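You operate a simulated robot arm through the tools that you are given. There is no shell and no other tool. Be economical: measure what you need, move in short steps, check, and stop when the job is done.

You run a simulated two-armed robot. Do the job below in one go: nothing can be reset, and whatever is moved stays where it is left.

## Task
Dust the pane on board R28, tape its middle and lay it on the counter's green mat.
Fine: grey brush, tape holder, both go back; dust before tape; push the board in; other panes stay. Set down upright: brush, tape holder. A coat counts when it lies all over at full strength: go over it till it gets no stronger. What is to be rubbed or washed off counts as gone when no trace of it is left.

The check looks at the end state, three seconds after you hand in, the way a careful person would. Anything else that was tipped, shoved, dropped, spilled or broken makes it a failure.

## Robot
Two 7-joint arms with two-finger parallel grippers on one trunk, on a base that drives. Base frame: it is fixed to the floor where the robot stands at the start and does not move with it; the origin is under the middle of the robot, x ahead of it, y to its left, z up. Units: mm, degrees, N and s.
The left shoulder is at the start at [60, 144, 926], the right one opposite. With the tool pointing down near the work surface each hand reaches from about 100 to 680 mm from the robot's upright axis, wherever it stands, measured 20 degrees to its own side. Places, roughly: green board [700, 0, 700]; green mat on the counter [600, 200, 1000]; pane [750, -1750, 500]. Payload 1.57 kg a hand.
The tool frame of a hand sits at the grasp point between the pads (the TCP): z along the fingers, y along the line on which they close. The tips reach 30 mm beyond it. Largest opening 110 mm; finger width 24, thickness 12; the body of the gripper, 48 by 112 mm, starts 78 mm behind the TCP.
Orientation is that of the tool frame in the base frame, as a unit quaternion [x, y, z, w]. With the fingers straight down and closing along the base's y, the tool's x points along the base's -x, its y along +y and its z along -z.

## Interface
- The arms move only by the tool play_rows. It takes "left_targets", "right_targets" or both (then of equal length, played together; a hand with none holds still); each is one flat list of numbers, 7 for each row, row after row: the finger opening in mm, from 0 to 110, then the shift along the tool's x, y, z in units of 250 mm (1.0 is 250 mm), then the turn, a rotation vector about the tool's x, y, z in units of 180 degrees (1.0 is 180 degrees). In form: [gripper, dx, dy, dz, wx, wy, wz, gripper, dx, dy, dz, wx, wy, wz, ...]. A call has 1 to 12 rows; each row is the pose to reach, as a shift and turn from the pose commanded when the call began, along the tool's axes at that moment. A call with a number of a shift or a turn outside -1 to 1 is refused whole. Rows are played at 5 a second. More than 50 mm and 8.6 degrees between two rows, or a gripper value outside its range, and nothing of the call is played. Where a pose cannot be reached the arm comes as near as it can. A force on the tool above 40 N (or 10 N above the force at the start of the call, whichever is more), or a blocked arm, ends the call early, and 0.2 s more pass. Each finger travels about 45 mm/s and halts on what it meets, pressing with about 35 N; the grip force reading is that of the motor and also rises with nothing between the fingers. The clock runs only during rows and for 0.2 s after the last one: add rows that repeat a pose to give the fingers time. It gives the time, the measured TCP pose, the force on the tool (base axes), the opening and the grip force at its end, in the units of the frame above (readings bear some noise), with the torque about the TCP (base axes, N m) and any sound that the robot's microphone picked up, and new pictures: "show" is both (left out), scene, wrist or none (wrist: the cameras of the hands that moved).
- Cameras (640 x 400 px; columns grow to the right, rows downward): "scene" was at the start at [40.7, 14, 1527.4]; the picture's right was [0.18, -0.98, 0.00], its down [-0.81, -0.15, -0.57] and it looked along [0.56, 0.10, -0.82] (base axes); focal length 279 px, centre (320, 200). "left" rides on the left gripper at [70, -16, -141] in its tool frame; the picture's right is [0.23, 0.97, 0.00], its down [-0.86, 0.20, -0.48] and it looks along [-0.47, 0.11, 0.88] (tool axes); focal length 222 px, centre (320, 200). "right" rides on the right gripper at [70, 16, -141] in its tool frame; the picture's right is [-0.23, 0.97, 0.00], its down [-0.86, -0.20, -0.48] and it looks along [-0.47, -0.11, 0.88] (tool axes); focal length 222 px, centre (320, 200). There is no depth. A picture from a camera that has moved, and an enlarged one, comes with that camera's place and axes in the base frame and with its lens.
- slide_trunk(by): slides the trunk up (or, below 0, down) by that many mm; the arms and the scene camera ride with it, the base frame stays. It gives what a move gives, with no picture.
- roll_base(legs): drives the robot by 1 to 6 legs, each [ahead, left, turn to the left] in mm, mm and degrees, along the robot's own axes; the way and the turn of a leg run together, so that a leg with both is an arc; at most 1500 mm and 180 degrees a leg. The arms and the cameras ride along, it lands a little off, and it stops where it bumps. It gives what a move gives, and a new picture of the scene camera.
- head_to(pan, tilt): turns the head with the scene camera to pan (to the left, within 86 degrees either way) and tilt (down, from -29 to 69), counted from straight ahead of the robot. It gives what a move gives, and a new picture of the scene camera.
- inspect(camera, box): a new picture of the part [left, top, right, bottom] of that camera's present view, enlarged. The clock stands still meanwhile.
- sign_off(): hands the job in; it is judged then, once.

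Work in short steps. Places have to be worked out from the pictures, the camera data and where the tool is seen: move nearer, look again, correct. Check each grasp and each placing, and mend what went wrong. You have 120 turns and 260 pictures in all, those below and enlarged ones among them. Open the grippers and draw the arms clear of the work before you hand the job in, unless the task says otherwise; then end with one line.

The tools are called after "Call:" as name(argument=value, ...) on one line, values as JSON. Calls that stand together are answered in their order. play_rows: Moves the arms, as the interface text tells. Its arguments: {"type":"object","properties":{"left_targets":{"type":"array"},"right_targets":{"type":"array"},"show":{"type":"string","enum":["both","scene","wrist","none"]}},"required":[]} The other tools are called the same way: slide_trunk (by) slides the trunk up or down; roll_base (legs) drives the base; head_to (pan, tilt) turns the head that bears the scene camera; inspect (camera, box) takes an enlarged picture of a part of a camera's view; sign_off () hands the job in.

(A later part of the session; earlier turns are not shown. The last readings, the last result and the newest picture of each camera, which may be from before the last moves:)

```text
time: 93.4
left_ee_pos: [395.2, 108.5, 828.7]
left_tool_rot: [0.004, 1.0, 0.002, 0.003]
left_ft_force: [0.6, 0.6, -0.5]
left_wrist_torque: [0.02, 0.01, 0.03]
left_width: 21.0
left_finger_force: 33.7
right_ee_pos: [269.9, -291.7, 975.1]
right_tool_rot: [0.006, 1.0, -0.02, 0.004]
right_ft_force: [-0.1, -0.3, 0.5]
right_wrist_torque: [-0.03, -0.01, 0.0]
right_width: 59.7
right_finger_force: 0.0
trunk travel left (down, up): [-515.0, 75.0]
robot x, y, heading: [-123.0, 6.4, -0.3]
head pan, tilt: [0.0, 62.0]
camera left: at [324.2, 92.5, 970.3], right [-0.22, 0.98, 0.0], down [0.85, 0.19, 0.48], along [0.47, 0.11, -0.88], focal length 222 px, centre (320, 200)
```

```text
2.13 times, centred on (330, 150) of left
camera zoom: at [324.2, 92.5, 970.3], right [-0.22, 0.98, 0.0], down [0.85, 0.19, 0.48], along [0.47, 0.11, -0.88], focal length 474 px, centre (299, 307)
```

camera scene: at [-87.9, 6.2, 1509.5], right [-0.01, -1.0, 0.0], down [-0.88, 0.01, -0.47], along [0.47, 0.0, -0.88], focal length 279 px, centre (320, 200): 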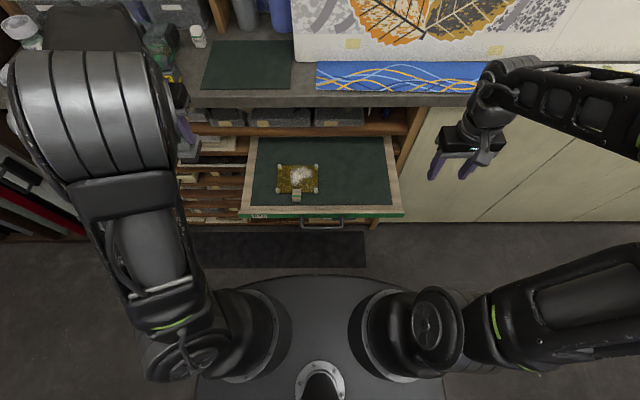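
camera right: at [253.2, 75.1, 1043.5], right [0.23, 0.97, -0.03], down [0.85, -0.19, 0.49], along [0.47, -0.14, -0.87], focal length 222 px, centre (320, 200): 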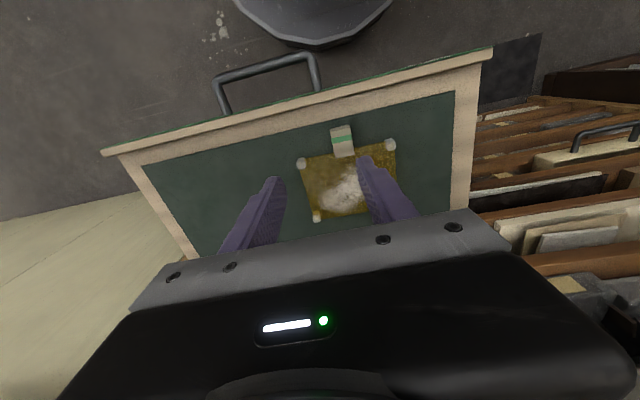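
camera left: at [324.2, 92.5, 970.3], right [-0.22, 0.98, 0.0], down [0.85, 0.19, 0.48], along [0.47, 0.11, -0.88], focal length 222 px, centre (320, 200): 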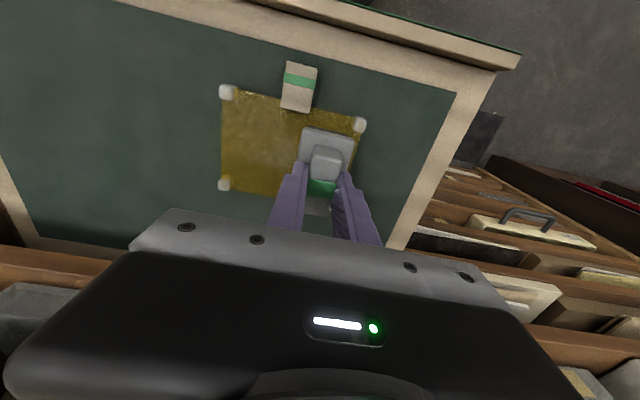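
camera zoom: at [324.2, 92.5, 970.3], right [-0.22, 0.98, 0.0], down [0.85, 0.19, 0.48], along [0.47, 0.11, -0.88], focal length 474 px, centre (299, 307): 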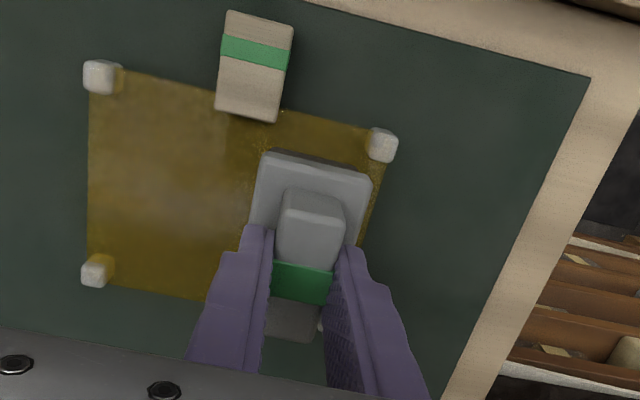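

Nearly clean; the pane crept ~6 mm forward. I press slightly more and do another full raster, tracking the shift.

Call:
play_rows(left_targets=[10, -0.01, 0, 0.008, 0, 0, 0, 10, -0.01, -0.08, 0.008, 0, 0, 0, 10, -0.01, -0.16, 0.008, 0, 0, 0, 10, -0.01, -0.25, 0.008, 0, 0, 0, 10, -0.035, -0.25, 0.008, 0, 0, 0, 10, -0.035, -0.16, 0.008, 0, 0, 0, 10, -0.035, -0.08, 0.008, 0, 0, 0, 10, -0.035, 0, 0.008, 0, 0, 0, 10, -0.065, -0.02, 0.008, 0, 0, 0, 10, -0.065, -0.1, 0.008, 0, 0, 0, 10, -0.065, -0.18, 0.008, 0, 0, 0, 10, -0.065, -0.24, 0.008, 0, 0, 0], show="none")

Call:
play_rows(left_targets=[10, 0.01, 0.07, 0, 0, 0, 0, 10, 0.01, 0.15, 0, 0, 0, 0, 10, 0.01, 0.22, 0, 0, 0, 0, 10, 0.05, 0.22, 0, 0, 0, 0, 10, 0.05, 0.14, 0, 0, 0, 0, 10, 0.05, 0.06, 0, 0, 0, 0, 10, 0.05, -0.01, 0, 0, 0, 0, 10, 0.05, -0.01, -0.15, 0, 0, 0, 10, 0.1, 0.1, -0.3, 0, 0, 0, 10, 0.15, 0.25, -0.4, 0, 0, 0, 10, 0.15, 0.42, -0.45, 0, 0, 0, 10, 0.15, 0.6, -0.45, 0, 0, 0], show="both")

Call:
inspect(camera="left", box=[80, 60, 380, 240])

Call:
inspect(camera="scene", box=[240, 150, 360, 225])

```text
time: 96.0
left_ee_pos: [410.5, 49.4, 828.5]
left_tool_rot: [0.004, 1.0, 0.002, 0.005]
left_ft_force: [0.9, 11.5, 28.3]
left_wrist_torque: [0.42, -0.1, -0.03]
left_width: 20.9
left_finger_force: 34.6
right_ee_pos: [268.3, -291.9, 976.7]
right_tool_rot: [0.005, 1.0, -0.02, 0.004]
right_ft_force: [0.5, 0.4, 0.1]
right_wrist_torque: [0.01, 0.02, -0.03]
right_width: 59.9
right_finger_force: 0.0
trunk travel left (down, up): [-515.0, 75.0]
robot x, y, heading: [-121.8, 9.6, -0.3]
head pan, tilt: [0.0, 62.0]
```

```text
time: 98.6
left_ee_pos: [375.6, 199.7, 940.5]
left_tool_rot: [0.005, 1.0, 0.0, 0.003]
left_ft_force: [0.9, -0.8, -0.5]
left_wrist_torque: [-0.02, 0.04, 0.03]
left_width: 21.0
left_finger_force: 34.6
right_ee_pos: [268.4, -291.0, 977.3]
right_tool_rot: [0.005, 1.0, -0.02, 0.004]
right_ft_force: [0.6, 0.2, 0.2]
right_wrist_torque: [0.02, -0.02, -0.01]
right_width: 60.1
right_finger_force: 0.1
trunk travel left (down, up): [-515.0, 75.0]
robot x, y, heading: [-119.6, 9.9, -0.4]
head pan, tilt: [0.0, 62.0]
camera scene: at [-87.8, 9.0, 1509.5], right [-0.01, -1.0, 0.0], down [-0.88, 0.01, -0.47], along [0.47, 0.0, -0.88], focal length 279 px, centre (320, 200)
camera left: at [305.1, 184.0, 1082.4], right [-0.22, 0.98, 0.0], down [0.85, 0.19, 0.48], along [0.47, 0.11, -0.88], focal length 222 px, centre (320, 200)
```

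scene: 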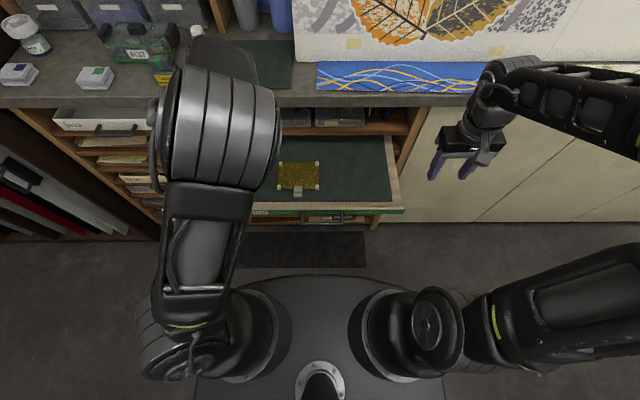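
left: 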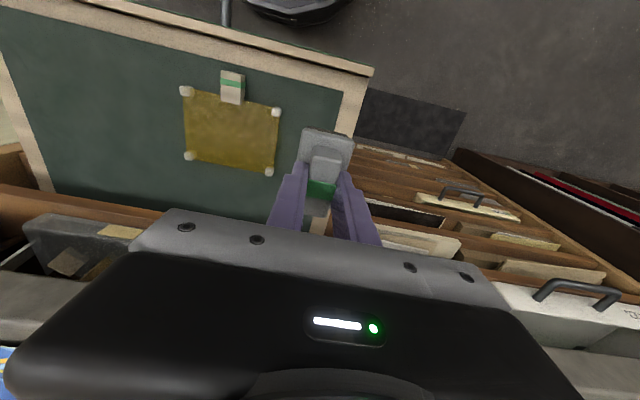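

```text
2.13 times, centred on (230, 150) of left
camera zoom: at [305.1, 184.0, 1082.4], right [-0.22, 0.98, 0.0], down [0.85, 0.19, 0.48], along [0.47, 0.11, -0.88], focal length 474 px, centre (512, 307)
```

zoom: 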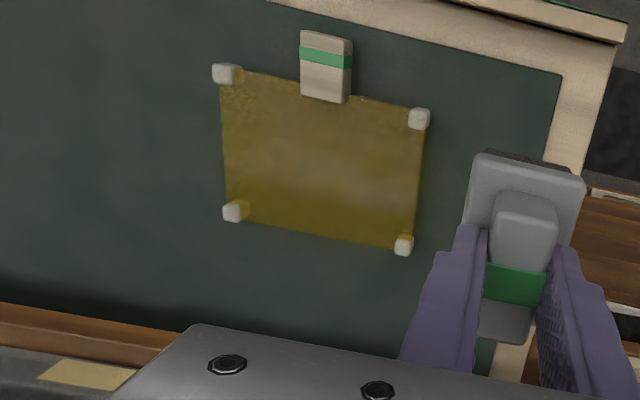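

```text
5.33 times, centred on (300, 188) of scene
camera zoom: at [-87.8, 9.0, 1509.5], right [-0.01, -1.0, 0.0], down [-0.88, 0.01, -0.47], along [0.47, 0.0, -0.88], focal length 1489 px, centre (427, 267)
```

zoom: 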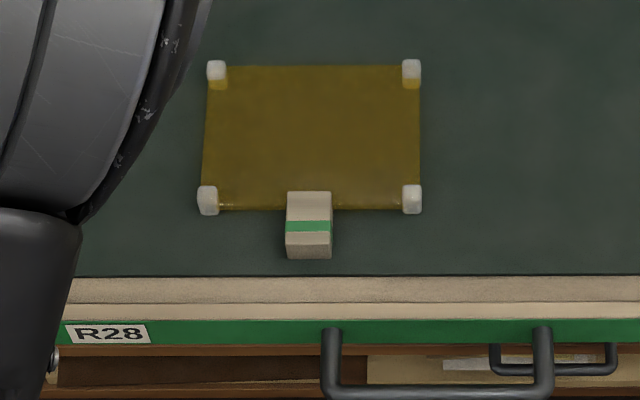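

The scene view looks clean; I zoom the wrist view tighter to check for any haze.

Call:
inspect(camera="left", box=[175, 80, 290, 180])

```text
4.00 times, centred on (232, 130) of left
camera zoom: at [305.1, 184.0, 1082.4], right [-0.22, 0.98, 0.0], down [0.85, 0.19, 0.48], along [0.47, 0.11, -0.88], focal length 888 px, centre (670, 480)
```

zoom: 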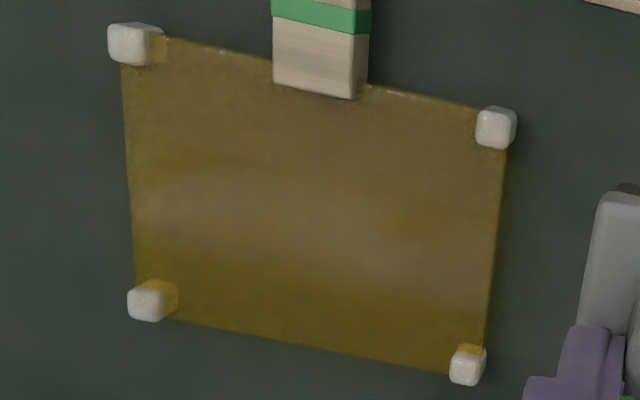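

A faint band shows, probably reflection, but I do one more full pass to be safe; pane is now centred at (404,76).

Call:
play_rows(left_targets=[10, -0.03, -0.16, 0, 0, 0, 0, 10, -0.06, -0.32, 0.05, 0, 0, 0, 10, -0.1, -0.45, 0.15, 0, 0, 0, 10, -0.136, -0.496, 0.3, 0, 0, 0, 10, -0.136, -0.496, 0.4, 0, 0, 0, 10, -0.136, -0.496, 0.445, 0, 0, 0, 10, -0.136, -0.496, 0.445, 0, 0, 0], show="none")

```text
time: 100.2
left_ee_pos: [410.6, 73.1, 829.0]
left_tool_rot: [0.004, 1.0, 0.002, 0.003]
left_ft_force: [1.2, -0.7, -0.2]
left_wrist_torque: [-0.01, 0.02, -0.02]
left_width: 21.2
left_finger_force: 34.6
right_ee_pos: [268.3, -291.6, 976.2]
right_tool_rot: [0.006, 1.0, -0.019, 0.003]
right_ft_force: [0.3, -0.2, 0.4]
right_wrist_torque: [0.02, 0.0, -0.02]
right_width: 60.0
right_finger_force: 0.0
trunk travel left (down, up): [-515.0, 75.0]
robot x, y, heading: [-123.0, 6.3, -0.4]
head pan, tilt: [0.0, 62.0]
```

Call:
play_rows(left_targets=[10, 0, 0, 0.009, 0, 0, 0, 10, 0, -0.06, 0.009, 0, 0, 0, 10, 0, -0.11, 0.009, 0, 0, 0, 10, 0, -0.03, 0.009, 0, 0, 0, 10, 0, 0.05, 0.009, 0, 0, 0, 10, 0, 0.135, 0.009, 0, 0, 0, 10, -0.045, 0.115, 0.009, 0, 0, 0, 10, -0.045, 0.04, 0.009, 0, 0, 0, 10, -0.045, -0.04, 0.009, 0, 0, 0, 10, -0.045, -0.09, 0.009, 0, 0, 0, 10, 0.015, -0.09, 0.009, 0, 0, 0, 10, 0.015, -0.01, 0.009, 0, 0, 0], show="none")

Call:
play_rows(left_targets=[10, 0, 0.07, 0, 0, 0, 0, 10, 0, 0.13, 0, 0, 0, 0, 10, -0.03, 0.13, 0, 0, 0, 0, 10, -0.03, 0.05, 0, 0, 0, 0, 10, -0.03, -0.03, 0, 0, 0, 0, 10, -0.03, -0.09, 0, 0, 0, 0, 10, -0.03, -0.09, -0.12, 0, 0, 0, 10, 0.03, 0.02, -0.27, 0, 0, 0, 10, 0.1, 0.15, -0.38, 0, 0, 0, 10, 0.15, 0.3, -0.48, 0, 0, 0, 10, 0.15, 0.47, -0.52, 0, 0, 0, 10, 0.15, 0.64, -0.56, 0, 0, 0], show="wrist")

Call:
inspect(camera="left", box=[165, 80, 280, 180])

Call:
inspect(camera="scene", box=[240, 150, 360, 225])

```text
time: 102.8
left_ee_pos: [403.2, 66.3, 826.4]
left_tool_rot: [0.006, 1.0, 0.0, 0.003]
left_ft_force: [-0.1, -5.9, 18.1]
left_wrist_torque: [-0.41, -0.28, -0.13]
left_width: 21.0
left_finger_force: 34.3
right_ee_pos: [267.9, -292.3, 975.7]
right_tool_rot: [0.007, 1.0, -0.019, 0.004]
right_ft_force: [-0.3, -1.0, 0.1]
right_wrist_torque: [-0.03, -0.02, -0.05]
right_width: 60.1
right_finger_force: 0.1
trunk travel left (down, up): [-515.0, 75.0]
robot x, y, heading: [-120.9, 8.3, -0.5]
head pan, tilt: [0.0, 62.0]
```

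```text
time: 105.4
left_ee_pos: [370.4, 231.6, 966.3]
left_tool_rot: [0.005, 1.0, 0.0, 0.002]
left_ft_force: [0.2, 0.6, -0.1]
left_wrist_torque: [-0.01, -0.01, 0.0]
left_width: 20.9
left_finger_force: 34.1
right_ee_pos: [270.1, -291.5, 975.3]
right_tool_rot: [0.005, 1.0, -0.02, 0.004]
right_ft_force: [-0.2, 0.5, -0.2]
right_wrist_torque: [0.0, -0.01, -0.01]
right_width: 59.9
right_finger_force: 0.1
trunk travel left (down, up): [-515.0, 75.0]
robot x, y, heading: [-127.1, 6.6, -0.3]
head pan, tilt: [0.0, 62.0]
camera left: at [298.6, 216.7, 1107.5], right [-0.22, 0.98, 0.0], down [0.85, 0.19, 0.48], along [0.47, 0.11, -0.88], focal length 222 px, centre (320, 200)
```

left: 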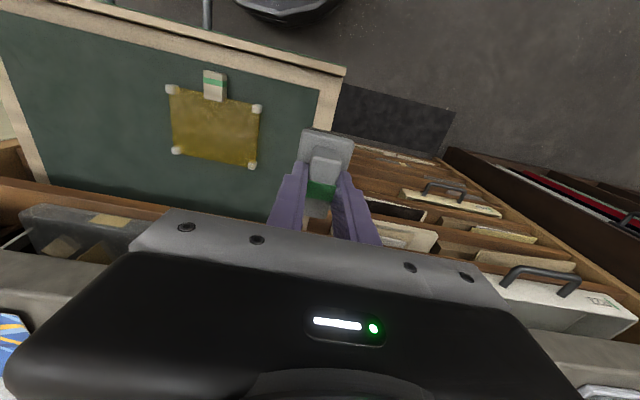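

```text
4.00 times, centred on (222, 130) of left
camera zoom: at [298.6, 216.7, 1107.5], right [-0.22, 0.98, 0.0], down [0.85, 0.19, 0.48], along [0.47, 0.11, -0.88], focal length 888 px, centre (710, 480)
```

zoom: 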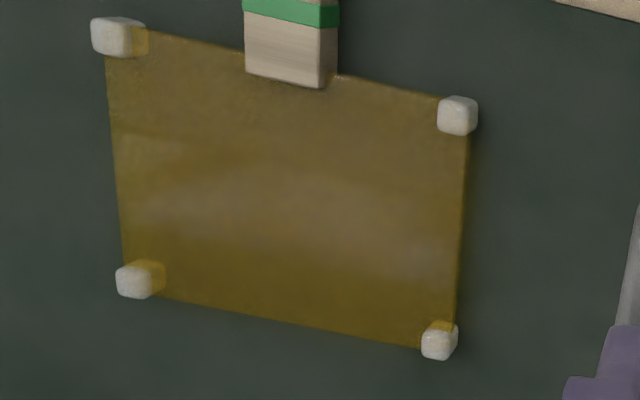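

```text
5.33 times, centred on (300, 188) of scene
camera zoom: at [-87.8, 8.9, 1509.5], right [-0.01, -1.0, 0.0], down [-0.88, 0.01, -0.47], along [0.47, 0.0, -0.88], focal length 1489 px, centre (427, 267)
```

zoom: 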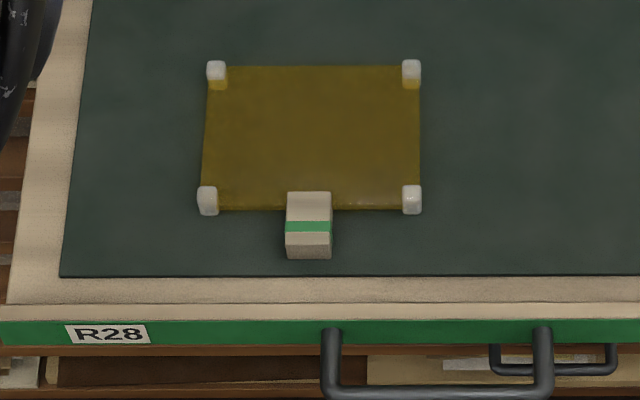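

No change between passes, so that band is reflection: the pane is dusted. Now I raise the trunk and drive back to return the brush (left first, then forward).

Call:
slide_trunk(by=70)

Call:
play_rows(left_targets=[10, 0, 0, -0.15, 0, 0, 0, 10, 0, 0, -0.28, 0, 0, 0, 10, 0, 0, -0.28, 0, 0, 0], show="none")

Call:
roll_base(legs=[[0, 231, 0.3], [150, 0, 0]])

```text
time: 106.5
left_ee_pos: [368.8, 230.5, 1037.7]
left_tool_rot: [0.004, 1.0, 0.002, 0.003]
left_ft_force: [-0.3, 0.2, 0.7]
left_wrist_torque: [0.0, 0.02, 0.0]
left_width: 20.9
left_finger_force: 34.3
right_ee_pos: [269.4, -292.1, 1046.5]
right_tool_rot: [0.005, 1.0, -0.019, 0.003]
right_ft_force: [-0.1, 0.1, -0.3]
right_wrist_torque: [-0.03, 0.02, 0.0]
right_width: 59.9
right_finger_force: 0.1
trunk travel left (down, up): [-585.0, 5.0]
robot x, y, heading: [-123.1, 8.5, -0.4]
head pan, tilt: [0.0, 62.0]
```

```text
time: 107.3
left_ee_pos: [372.9, 229.7, 1107.2]
left_tool_rot: [0.004, 1.0, 0.002, 0.003]
left_ft_force: [0.3, 0.5, -1.2]
left_wrist_torque: [0.04, -0.03, -0.02]
left_width: 21.1
left_finger_force: 34.1
right_ee_pos: [270.4, -291.8, 1047.2]
right_tool_rot: [0.006, 1.0, -0.02, 0.004]
right_ft_force: [0.7, 0.1, -0.3]
right_wrist_torque: [-0.02, 0.0, -0.02]
right_width: 59.9
right_finger_force: 0.1
trunk travel left (down, up): [-585.0, 5.0]
robot x, y, heading: [-122.7, 8.0, -0.4]
head pan, tilt: [0.0, 62.0]
```

```text
time: 110.0
left_ee_pos: [526.9, 468.0, 1106.6]
left_tool_rot: [-0.001, 1.0, 0.001, 0.002]
left_ft_force: [0.5, 0.7, -1.5]
left_wrist_torque: [-0.02, 0.03, 0.02]
left_width: 21.0
left_finger_force: 34.3
right_ee_pos: [429.5, -54.9, 1045.2]
right_tool_rot: [0.0, 1.0, -0.019, 0.003]
right_ft_force: [0.0, -0.1, -0.5]
right_wrist_torque: [0.0, 0.07, 0.02]
right_width: 60.3
right_finger_force: 0.1
trunk travel left (down, up): [-585.0, 5.0]
robot x, y, heading: [30.7, 240.7, 0.2]
head pan, tilt: [0.0, 62.0]
camera scene: at [68.5, 241.4, 1579.4], right [0.0, -1.0, 0.0], down [-0.88, 0.0, -0.47], along [0.47, 0.0, -0.88], focal length 279 px, centre (320, 200)
```

scene: 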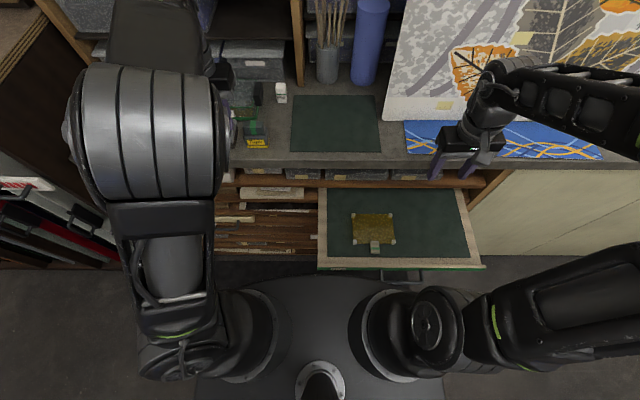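

I move the brush over its home spot and lower to just above the counter.

Call:
play_rows(left_targets=[10, -0.04, 0.08, 0, 0, 0, 0, 10, -0.084, 0.168, 0, 0, 0, 0, 10, -0.084, 0.168, 0.08, 0, 0, 0, 10, -0.084, 0.168, 0.15, 0, 0, 0, 10, -0.084, 0.168, 0.15, 0, 0, 0], show="wrist")

```text
time: 111.2
left_ee_pos: [547.7, 509.0, 1071.6]
left_tool_rot: [-0.001, 1.0, 0.001, 0.003]
left_ft_force: [-0.6, -0.2, -0.9]
left_wrist_torque: [-0.01, 0.03, -0.01]
left_width: 21.0
left_finger_force: 34.4
right_ee_pos: [428.0, -54.2, 1046.6]
right_tool_rot: [0.001, 1.0, -0.02, 0.004]
right_ft_force: [0.5, 0.1, 0.0]
right_wrist_torque: [-0.01, -0.01, -0.02]
right_width: 60.0
right_finger_force: 0.1
trunk travel left (down, up): [-585.0, 5.0]
robot x, y, heading: [33.2, 242.4, 0.4]
head pan, tilt: [0.0, 62.0]
camera left: at [476.1, 493.2, 1212.8], right [-0.23, 0.97, 0.0], down [0.85, 0.2, 0.48], along [0.47, 0.11, -0.88], focal length 222 px, centre (320, 200)
```

left: 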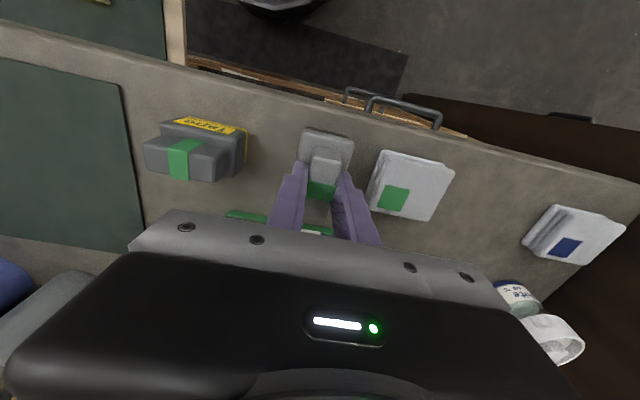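

Position matches home. I lower the last 7 mm, open, and rise.

Call:
play_rows(left_targets=[10, 0, 0.004, 0.018, 0, 0, 0, 10, 0, 0.004, 0.029, 0, 0, 0, 10, 0, 0.004, 0.029, 0, 0, 0, 60, 0, 0.004, 0.029, 0, 0, 0, 60, 0, 0.004, 0.029, 0, 0, 0, 60, 0, 0.004, 0.029, 0, 0, 0, 60, 0, 0.004, -0.05, 0, 0, 0, 60, 0, 0.004, -0.15, 0, 0, 0, 60, 0, 0.004, -0.15, 0, 0, 0], show="wrist")

Call:
inspect(camera="left", box=[140, 80, 460, 240])

```text
time: 113.2
left_ee_pos: [545.5, 510.5, 1110.7]
left_tool_rot: [-0.002, 1.0, 0.002, 0.002]
left_ft_force: [0.0, -0.6, -0.1]
left_wrist_torque: [-0.01, -0.02, -0.02]
left_width: 60.2
left_finger_force: 0.0
right_ee_pos: [428.3, -54.3, 1046.7]
right_tool_rot: [0.0, 1.0, -0.02, 0.004]
right_ft_force: [0.2, -0.3, 0.3]
right_wrist_torque: [0.01, -0.02, 0.04]
right_width: 60.1
right_finger_force: 0.0
trunk travel left (down, up): [-585.0, 5.0]
robot x, y, heading: [30.4, 239.4, 0.2]
head pan, tilt: [0.0, 62.0]
camera left: at [474.9, 495.7, 1250.5], right [-0.23, 0.97, 0.0], down [0.85, 0.2, 0.48], along [0.47, 0.11, -0.88], focal length 222 px, centre (320, 200)
```

left: 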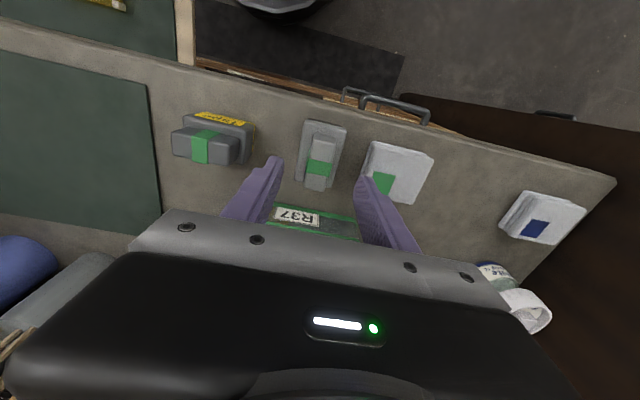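

```text
2.00 times, centred on (300, 160) of left
camera zoom: at [474.9, 495.7, 1250.5], right [-0.23, 0.97, 0.0], down [0.85, 0.2, 0.48], along [0.47, 0.11, -0.88], focal length 444 px, centre (360, 280)
```

zoom: 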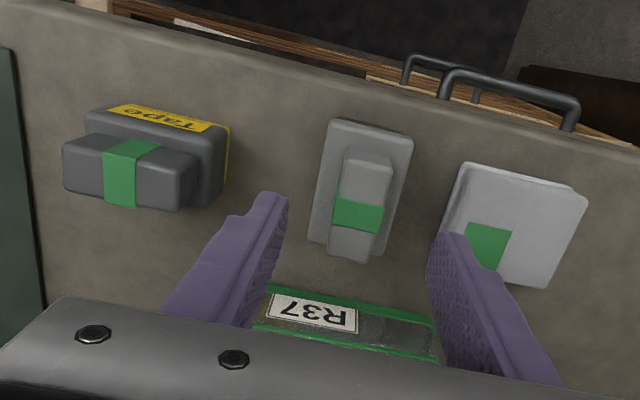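

Brush is back upright. The tape handle runs along y (about 383–436) at x≈546, so I can grip it by its ends without turning the hand; I move above it with a 90 mm opening.

Call:
play_rows(left_targets=[75, 0, -0.14, 0, 0, 0, 0, 90, 0, -0.28, 0, 0, 0, 0, 90, 0, -0.4, 0, 0, 0, 0, 90, 0, -0.4, 0, 0, 0, 0], show="wrist")

Call:
inspect(camera="left", box=[200, 90, 440, 230])

```text
time: 114.2
left_ee_pos: [546.1, 412.1, 1105.5]
left_tool_rot: [-0.001, 1.0, 0.001, 0.002]
left_ft_force: [0.3, 0.4, -0.4]
left_wrist_torque: [0.0, 0.01, 0.0]
left_width: 90.0
left_finger_force: 0.1
right_ee_pos: [427.4, -53.5, 1046.3]
right_tool_rot: [0.0, 1.0, -0.019, 0.004]
right_ft_force: [-0.6, 0.5, -0.8]
right_wrist_torque: [0.0, -0.01, -0.02]
right_width: 59.9
right_finger_force: 0.0
trunk travel left (down, up): [-585.0, 5.0]
robot x, y, heading: [31.1, 242.7, 0.5]
head pan, tilt: [0.0, 62.0]
camera left: at [475.3, 396.2, 1247.3], right [-0.23, 0.97, 0.0], down [0.85, 0.2, 0.48], along [0.47, 0.11, -0.88], focal length 222 px, centre (320, 200)
```

left: 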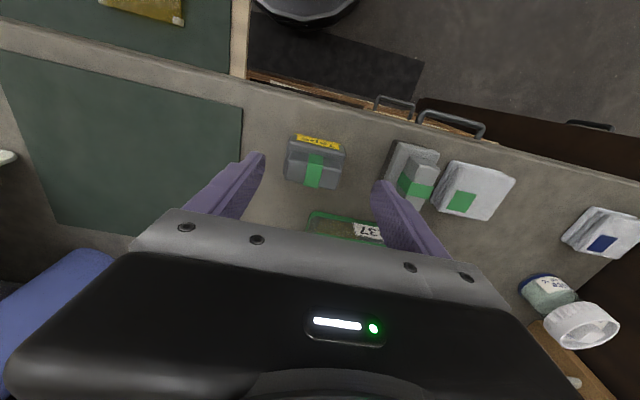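

```text
2.67 times, centred on (320, 160) of left
camera zoom: at [475.3, 396.2, 1247.3], right [-0.23, 0.97, 0.0], down [0.85, 0.2, 0.48], along [0.47, 0.11, -0.88], focal length 592 px, centre (320, 307)
```

zoom: 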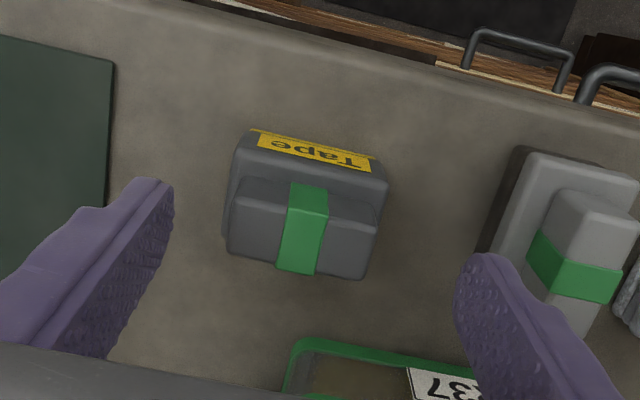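

Handle centre refined to (555,408), y 383–432. I align, narrow to 76 mm, descend to z≈1066 and close.

Call:
play_rows(left_targets=[76, -0.036, -0.016, 0, 0, 0, 0, 76, -0.036, -0.016, 0.08, 0, 0, 0, 76, -0.036, -0.016, 0.158, 0, 0, 0, 76, -0.036, -0.016, 0.158, 0, 0, 0, 40, -0.036, -0.016, 0.158, 0, 0, 0, 40, -0.036, -0.016, 0.158, 0, 0, 0, 40, -0.036, -0.016, 0.158, 0, 0, 0], show="wrist")

Call:
inspect(camera="left", box=[200, 90, 440, 230])

```text
time: 115.8
left_ee_pos: [555.1, 406.6, 1067.2]
left_tool_rot: [-0.001, 1.0, 0.001, 0.003]
left_ft_force: [0.7, 0.2, -0.2]
left_wrist_torque: [0.0, 0.02, 0.01]
left_width: 49.5
left_finger_force: 25.8
right_ee_pos: [428.0, -54.6, 1047.3]
right_tool_rot: [-0.001, 1.0, -0.019, 0.003]
right_ft_force: [0.2, 0.5, 0.2]
right_wrist_torque: [-0.02, 0.02, 0.01]
right_width: 59.9
right_finger_force: 0.0
trunk travel left (down, up): [-585.0, 5.0]
robot x, y, heading: [35.3, 234.7, 0.1]
head pan, tilt: [0.0, 62.0]
camera left: at [484.1, 391.5, 1208.1], right [-0.23, 0.97, 0.0], down [0.85, 0.2, 0.48], along [0.47, 0.11, -0.88], focal length 222 px, centre (320, 200)
```

left: 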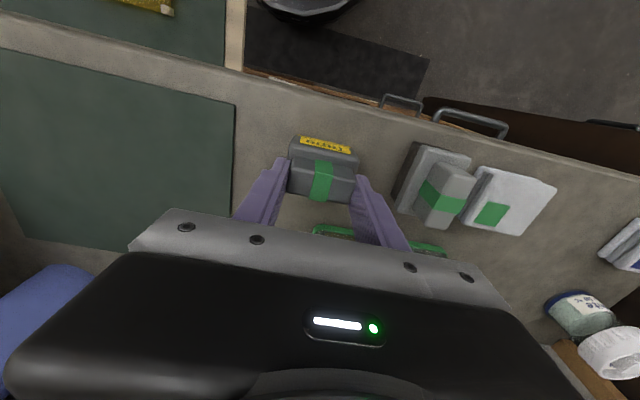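

```text
2.67 times, centred on (320, 160) of left
camera zoom: at [484.1, 391.5, 1208.1], right [-0.23, 0.97, 0.0], down [0.85, 0.2, 0.48], along [0.47, 0.11, -0.88], focal length 592 px, centre (320, 307)
```

zoom: 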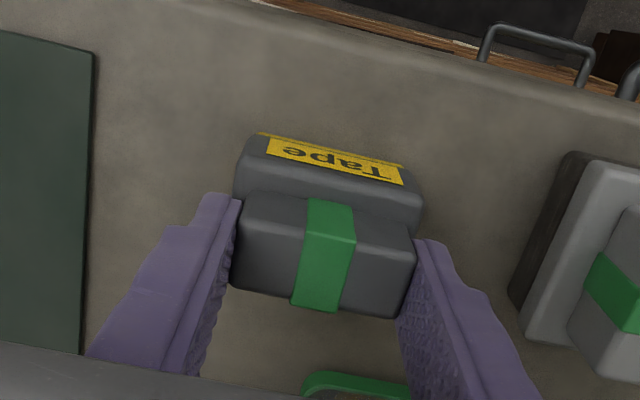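

Tape holder gripped (49.5 mm), home TCP (555,406.6,1067). I lift it and drive back to the dusting position, then lower the trunk.

Call:
play_rows(left_targets=[40, 0, 0, -0.08, 0, 0, 0, 40, 0, 0, -0.17, 0, 0, 0, 40, 0, 0, -0.17, 0, 0, 0], show="wrist")

Call:
roll_base(legs=[[-153, 0, 0], [0, -230, 0]])

Call:
slide_trunk(by=-70)

```text
time: 116.7
left_ee_pos: [556.3, 408.5, 1111.7]
left_tool_rot: [-0.001, 1.0, 0.001, 0.002]
left_ft_force: [0.1, -0.3, -1.7]
left_wrist_torque: [-0.03, -0.01, -0.01]
left_width: 49.2
left_finger_force: 34.9
right_ee_pos: [428.8, -54.3, 1045.9]
right_tool_rot: [0.0, 1.0, -0.019, 0.003]
right_ft_force: [-0.9, 0.5, -0.2]
right_wrist_torque: [0.01, 0.01, 0.01]
right_width: 60.0
right_finger_force: 0.1
trunk travel left (down, up): [-585.0, 5.0]
robot x, y, heading: [36.9, 240.9, 0.3]
head pan, tilt: [0.0, 62.0]
camera left: at [485.1, 392.8, 1253.3], right [-0.23, 0.97, 0.0], down [0.85, 0.2, 0.48], along [0.47, 0.11, -0.88], focal length 222 px, centre (320, 200)
```

left: 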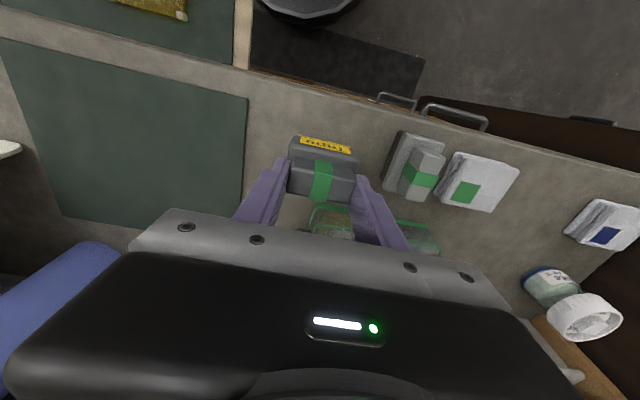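

```text
time: 119.4
left_ee_pos: [405.9, 179.7, 1112.8]
left_tool_rot: [-0.003, 1.0, 0.001, 0.002]
left_ft_force: [0.0, 0.0, -1.0]
left_wrist_torque: [0.05, -0.01, 0.0]
left_width: 49.3
left_finger_force: 34.9
right_ee_pos: [280.7, -283.8, 1046.0]
right_tool_rot: [-0.003, 1.0, -0.019, 0.004]
right_ft_force: [0.4, -0.6, -0.2]
right_wrist_torque: [0.0, 0.04, 0.02]
right_width: 60.0
right_finger_force: 0.1
trunk travel left (down, up): [-585.0, 5.0]
robot x, y, heading: [-115.7, 9.9, 0.7]
head pan, tilt: [0.0, 62.0]
camera scene: at [-82.0, 9.9, 1579.5], right [0.01, -1.0, 0.0], down [-0.88, -0.01, -0.47], along [0.47, 0.01, -0.88], focal length 279 px, centre (320, 200)
```

scene: 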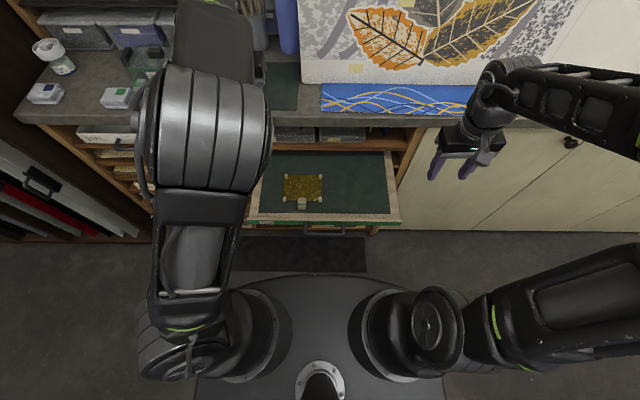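

```text
time: 120.4
left_ee_pos: [406.3, 180.5, 1042.1]
left_tool_rot: [-0.004, 1.0, 0.0, 0.003]
left_ft_force: [-0.9, -0.1, -1.3]
left_wrist_torque: [-0.02, -0.04, 0.0]
left_width: 49.0
left_finger_force: 34.4
right_ee_pos: [280.0, -282.6, 976.1]
right_tool_rot: [-0.002, 1.0, -0.019, 0.003]
right_ft_force: [0.1, 0.5, -0.2]
right_wrist_torque: [-0.01, 0.02, -0.02]
right_width: 59.8
right_finger_force: 0.0
trunk travel left (down, up): [-515.0, 75.0]
robot x, y, heading: [-115.6, 8.1, 0.8]
head pan, tilt: [0.0, 62.0]
```

Now I bring the tape holder over the pane's middle (405,77).

Call:
play_rows(left_targets=[40, 0, -0.1, 0.15, 0, 0, 0, 40, 0, -0.2, 0.3, 0, 0, 0, 40, 0, -0.3, 0.46, 0, 0, 0, 40, 0, -0.41, 0.6, 0, 0, 0, 40, 0, -0.414, 0.74, 0, 0, 0, 40, 0, -0.414, 0.74, 0, 0, 0], show="wrist")

Call:
inspect(camera="left", box=[180, 60, 480, 240])

```text
time: 121.8
left_ee_pos: [409.1, 74.1, 855.2]
left_tool_rot: [-0.003, 1.0, 0.001, 0.002]
left_ft_force: [0.5, -0.2, -0.2]
left_wrist_torque: [-0.04, 0.02, -0.03]
left_width: 49.1
left_finger_force: 35.5
right_ee_pos: [281.2, -282.4, 976.7]
right_tool_rot: [-0.003, 1.0, -0.019, 0.003]
right_ft_force: [-0.3, -1.7, -1.3]
right_wrist_torque: [-0.01, 0.0, -0.01]
right_width: 59.9
right_finger_force: 0.1
trunk travel left (down, up): [-515.0, 75.0]
robot x, y, heading: [-115.7, 12.1, 0.5]
head pan, tilt: [0.0, 62.0]
camera left: at [337.7, 57.6, 995.7], right [-0.23, 0.97, 0.0], down [0.85, 0.2, 0.48], along [0.47, 0.11, -0.88], focal length 222 px, centre (320, 200)
```

left: 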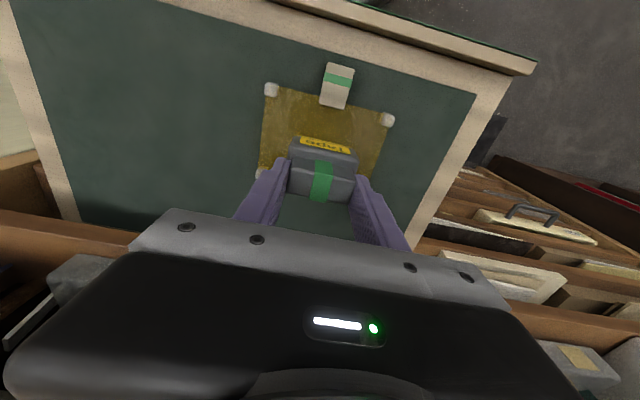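

```text
2.13 times, centred on (330, 150) of left
camera zoom: at [337.7, 57.6, 995.7], right [-0.23, 0.97, 0.0], down [0.85, 0.2, 0.48], along [0.47, 0.11, -0.88], focal length 474 px, centre (299, 307)
```

zoom: 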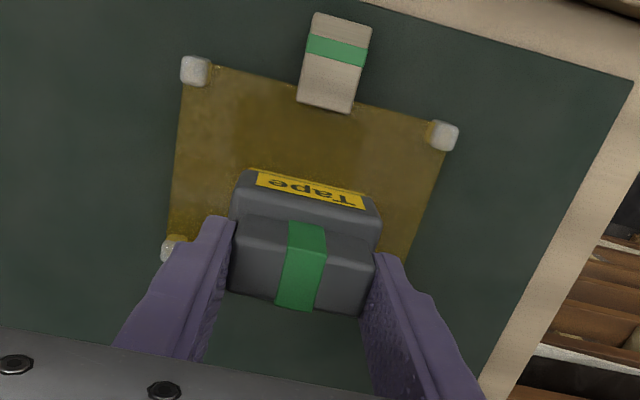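

Aligned. I lower the holder to contact and read the force.

Call:
play_rows(left_targets=[40, 0.01, 0.012, 0.04, 0, 0, 0, 40, 0.01, 0.012, 0.08, 0, 0, 0, 40, 0.01, 0.012, 0.08, 0, 0, 0], show="none")

Call:
play_rows(left_targets=[40, 0, 0, 0.006, 0, 0, 0, 40, 0, 0, 0.014, 0, 0, 0, 40, 0, 0, 0.014, 0, 0, 0], show="none")

```text
time: 122.6
left_ee_pos: [407.2, 81.0, 836.6]
left_tool_rot: [-0.003, 1.0, 0.001, 0.002]
left_ft_force: [-0.3, -0.6, -1.3]
left_wrist_torque: [-0.04, -0.03, 0.0]
left_width: 49.3
left_finger_force: 34.7
right_ee_pos: [281.2, -283.9, 975.8]
right_tool_rot: [-0.003, 1.0, -0.019, 0.004]
right_ft_force: [-0.9, -0.1, 0.6]
right_wrist_torque: [0.02, 0.01, -0.02]
right_width: 60.1
right_finger_force: 0.1
trunk travel left (down, up): [-515.0, 75.0]
robot x, y, heading: [-115.3, 10.9, 0.7]
head pan, tilt: [0.0, 62.0]
```

```text
time: 123.4
left_ee_pos: [405.0, 81.2, 832.8]
left_tool_rot: [-0.003, 1.0, 0.001, 0.003]
left_ft_force: [0.2, 0.4, -1.7]
left_wrist_torque: [0.0, 0.0, 0.04]
left_width: 49.2
left_finger_force: 35.0
right_ee_pos: [280.9, -282.7, 976.8]
right_tool_rot: [-0.003, 1.0, -0.02, 0.004]
right_ft_force: [0.5, 0.5, 1.3]
right_wrist_torque: [0.0, 0.02, 0.0]
right_width: 60.0
right_finger_force: 0.1
trunk travel left (down, up): [-515.0, 75.0]
robot x, y, heading: [-116.8, 10.0, 0.4]
head pan, tilt: [0.0, 62.0]
```

No contact yet at 832.8; I go another 2 mm.

Call:
play_rows(left_targets=[40, 0, -0.012, 0.006, 0, 0, 0, 40, 0, -0.012, 0.01, 0, 0, 0, 40, 0, -0.012, 0.01, 0, 0, 0], show="none")

```text
time: 124.2
left_ee_pos: [405.5, 78.4, 832.5]
left_tool_rot: [-0.004, 1.0, 0.001, 0.005]
left_ft_force: [1.1, 5.7, 21.4]
left_wrist_torque: [0.13, 0.07, -0.06]
left_width: 49.5
left_finger_force: 35.0
right_ee_pos: [280.7, -282.2, 976.8]
right_tool_rot: [-0.002, 1.0, -0.018, 0.005]
right_ft_force: [-0.4, -0.3, -0.5]
right_wrist_torque: [0.01, -0.04, -0.05]
right_width: 60.1
right_finger_force: 0.0
trunk travel left (down, up): [-515.0, 75.0]
robot x, y, heading: [-118.7, 8.1, 0.6]
head pan, tilt: [0.0, 62.0]
```

Contact at 21 N. I hold, make a small side-to-side drag, then lift aside and look at the result.

Call:
play_rows(left_targets=[40, 0, 0, 0, 0, 0, 0, 40, 0, -0.03, 0, 0, 0, 0, 40, 0, 0.03, 0, 0, 0, 0, 40, 0, 0, 0, 0, 0, 0, 40, 0, 0, -0.08, 0, 0, 0, 40, 0.04, 0.1, -0.2, 0, 0, 0, 40, 0.08, 0.25, -0.3, 0, 0, 0, 40, 0.08, 0.42, -0.36, 0, 0, 0, 40, 0.08, 0.6, -0.4, 0, 0, 0, 40, 0.08, 0.6, -0.4, 0, 0, 0], show="wrist")

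Call:
inspect(camera="left", box=[120, 60, 320, 200])

Call:
inspect(camera="scene", box=[240, 150, 360, 225])

```text
time: 126.4
left_ee_pos: [383.7, 225.0, 927.0]
left_tool_rot: [-0.003, 1.0, 0.002, 0.002]
left_ft_force: [0.0, 0.2, -0.9]
left_wrist_torque: [0.0, 0.0, -0.01]
left_width: 49.5
left_finger_force: 34.8
right_ee_pos: [280.5, -284.0, 975.6]
right_tool_rot: [-0.003, 1.0, -0.019, 0.004]
right_ft_force: [-0.2, -0.5, 0.5]
right_wrist_torque: [0.0, 0.0, 0.05]
right_width: 60.1
right_finger_force: 0.0
trunk travel left (down, up): [-515.0, 75.0]
robot x, y, heading: [-115.4, 6.6, 0.5]
head pan, tilt: [0.0, 62.0]
camera left: at [312.8, 209.0, 1068.6], right [-0.23, 0.97, 0.0], down [0.85, 0.2, 0.48], along [0.47, 0.11, -0.88], focal length 222 px, centre (320, 200)
```

left: 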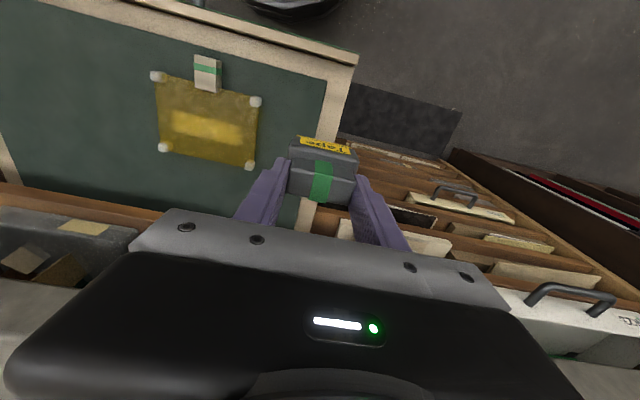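

```text
2.86 times, centred on (220, 130) of left
camera zoom: at [312.8, 209.0, 1068.6], right [-0.23, 0.97, 0.0], down [0.85, 0.2, 0.48], along [0.47, 0.11, -0.88], focal length 635 px, centre (606, 400)
```

zoom: 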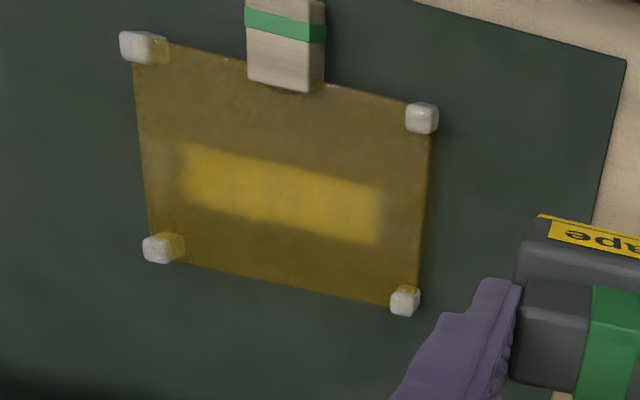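

```text
5.33 times, centred on (300, 188) of scene
camera zoom: at [-82.0, 10.9, 1509.5], right [0.01, -1.0, 0.0], down [-0.88, -0.01, -0.47], along [0.47, 0.0, -0.88], focal length 1489 px, centre (427, 267)
```

zoom: 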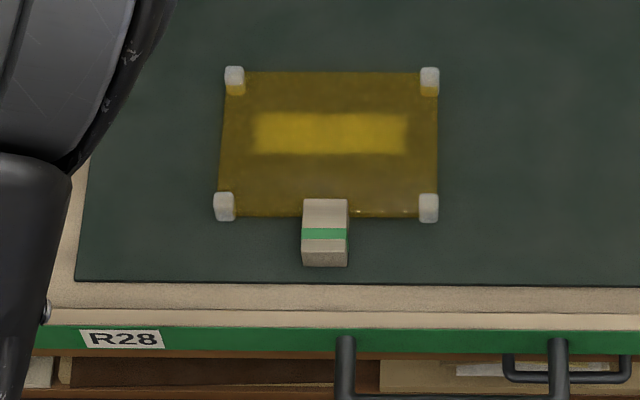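

A partial tape strip appears across the middle. I go back and make several passes to bring it to full strength.

Call:
play_rows(left_targets=[40, 0, -0.18, 0, 0, 0, 0, 40, 0, -0.36, 0.06, 0, 0, 0, 40, -0.04, -0.5, 0.16, 0, 0, 0, 40, -0.08, -0.6, 0.28, 0, 0, 0, 40, -0.08, -0.6, 0.37, 0, 0, 0, 40, -0.08, -0.6, 0.397, 0, 0, 0, 40, -0.08, -0.64, 0.397, 0, 0, 0, 40, -0.08, -0.67, 0.397, 0, 0, 0, 40, -0.08, -0.6, 0.397, 0, 0, 0, 40, -0.08, -0.53, 0.397, 0, 0, 0, 40, -0.08, -0.6, 0.397, 0, 0, 0], show="none")

Call:
play_rows(left_targets=[40, 0, -0.04, 0, 0, 0, 0, 40, 0, -0.07, 0, 0, 0, 0, 40, 0, -0.02, 0, 0, 0, 0, 40, 0, 0.04, 0, 0, 0, 0, 40, 0, 0.07, 0, 0, 0, 0, 40, 0, 0, 0, 0, 0, 0, 40, 0, 0, -0.08, 0, 0, 0, 40, 0.04, 0.1, -0.2, 0, 0, 0, 40, 0.08, 0.25, -0.3, 0, 0, 0, 40, 0.08, 0.42, -0.36, 0, 0, 0, 40, 0.08, 0.6, -0.4, 0, 0, 0, 40, 0.08, 0.6, -0.4, 0, 0, 0], show="wrist")

Call:
inspect(camera="left", box=[120, 60, 320, 200])

Call:
inspect(camera="scene", box=[240, 150, 360, 225])

```text
time: 128.8
left_ee_pos: [405.3, 81.1, 832.3]
left_tool_rot: [-0.005, 1.0, 0.002, 0.002]
left_ft_force: [0.0, 2.1, 5.7]
left_wrist_torque: [-0.01, -0.04, -0.02]
left_width: 49.3
left_finger_force: 34.8
right_ee_pos: [281.0, -282.3, 976.4]
right_tool_rot: [-0.002, 1.0, -0.019, 0.004]
right_ft_force: [-0.6, -0.4, 0.7]
right_wrist_torque: [-0.01, -0.04, 0.01]
right_width: 59.7
right_finger_force: 0.1
trunk travel left (down, up): [-515.0, 75.0]
robot x, y, heading: [-117.7, 6.2, 0.2]
head pan, tilt: [0.0, 62.0]
```

```text
time: 131.4
left_ee_pos: [385.9, 230.8, 933.7]
left_tool_rot: [-0.004, 1.0, 0.001, 0.003]
left_ft_force: [-0.4, -0.1, -0.6]
left_wrist_torque: [0.01, -0.02, -0.05]
left_width: 49.2
left_finger_force: 35.5
right_ee_pos: [279.5, -282.1, 976.6]
right_tool_rot: [-0.002, 1.0, -0.019, 0.004]
right_ft_force: [0.3, -0.5, -0.3]
right_wrist_torque: [0.02, 0.0, -0.03]
right_width: 60.4
right_finger_force: 0.1
trunk travel left (down, up): [-515.0, 75.0]
robot x, y, heading: [-118.3, 6.8, 0.7]
head pan, tilt: [0.0, 62.0]
camera left: at [314.5, 214.5, 1075.5], right [-0.23, 0.97, 0.0], down [0.85, 0.2, 0.48], along [0.47, 0.11, -0.88], focal length 222 px, centre (320, 200)
```

left: 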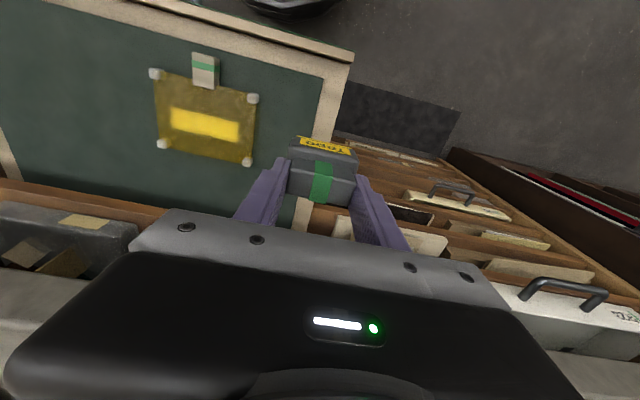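

```text
2.86 times, centred on (220, 130) of left
camera zoom: at [314.5, 214.5, 1075.5], right [-0.23, 0.97, 0.0], down [0.85, 0.2, 0.48], along [0.47, 0.11, -0.88], focal length 635 px, centre (606, 400)
```

zoom: 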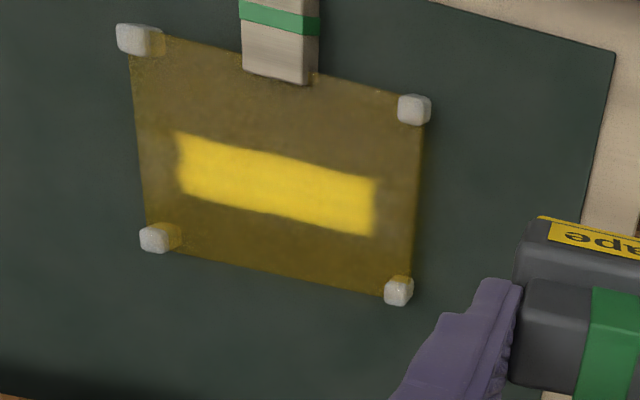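

```text
5.33 times, centred on (300, 188) of scene
camera zoom: at [-82.0, 10.9, 1509.5], right [0.01, -1.0, 0.0], down [-0.88, -0.01, -0.47], along [0.47, 0.0, -0.88], focal length 1489 px, centre (427, 267)
```

zoom: 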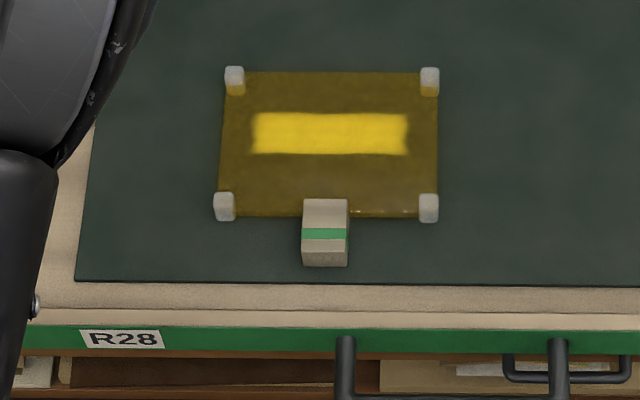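

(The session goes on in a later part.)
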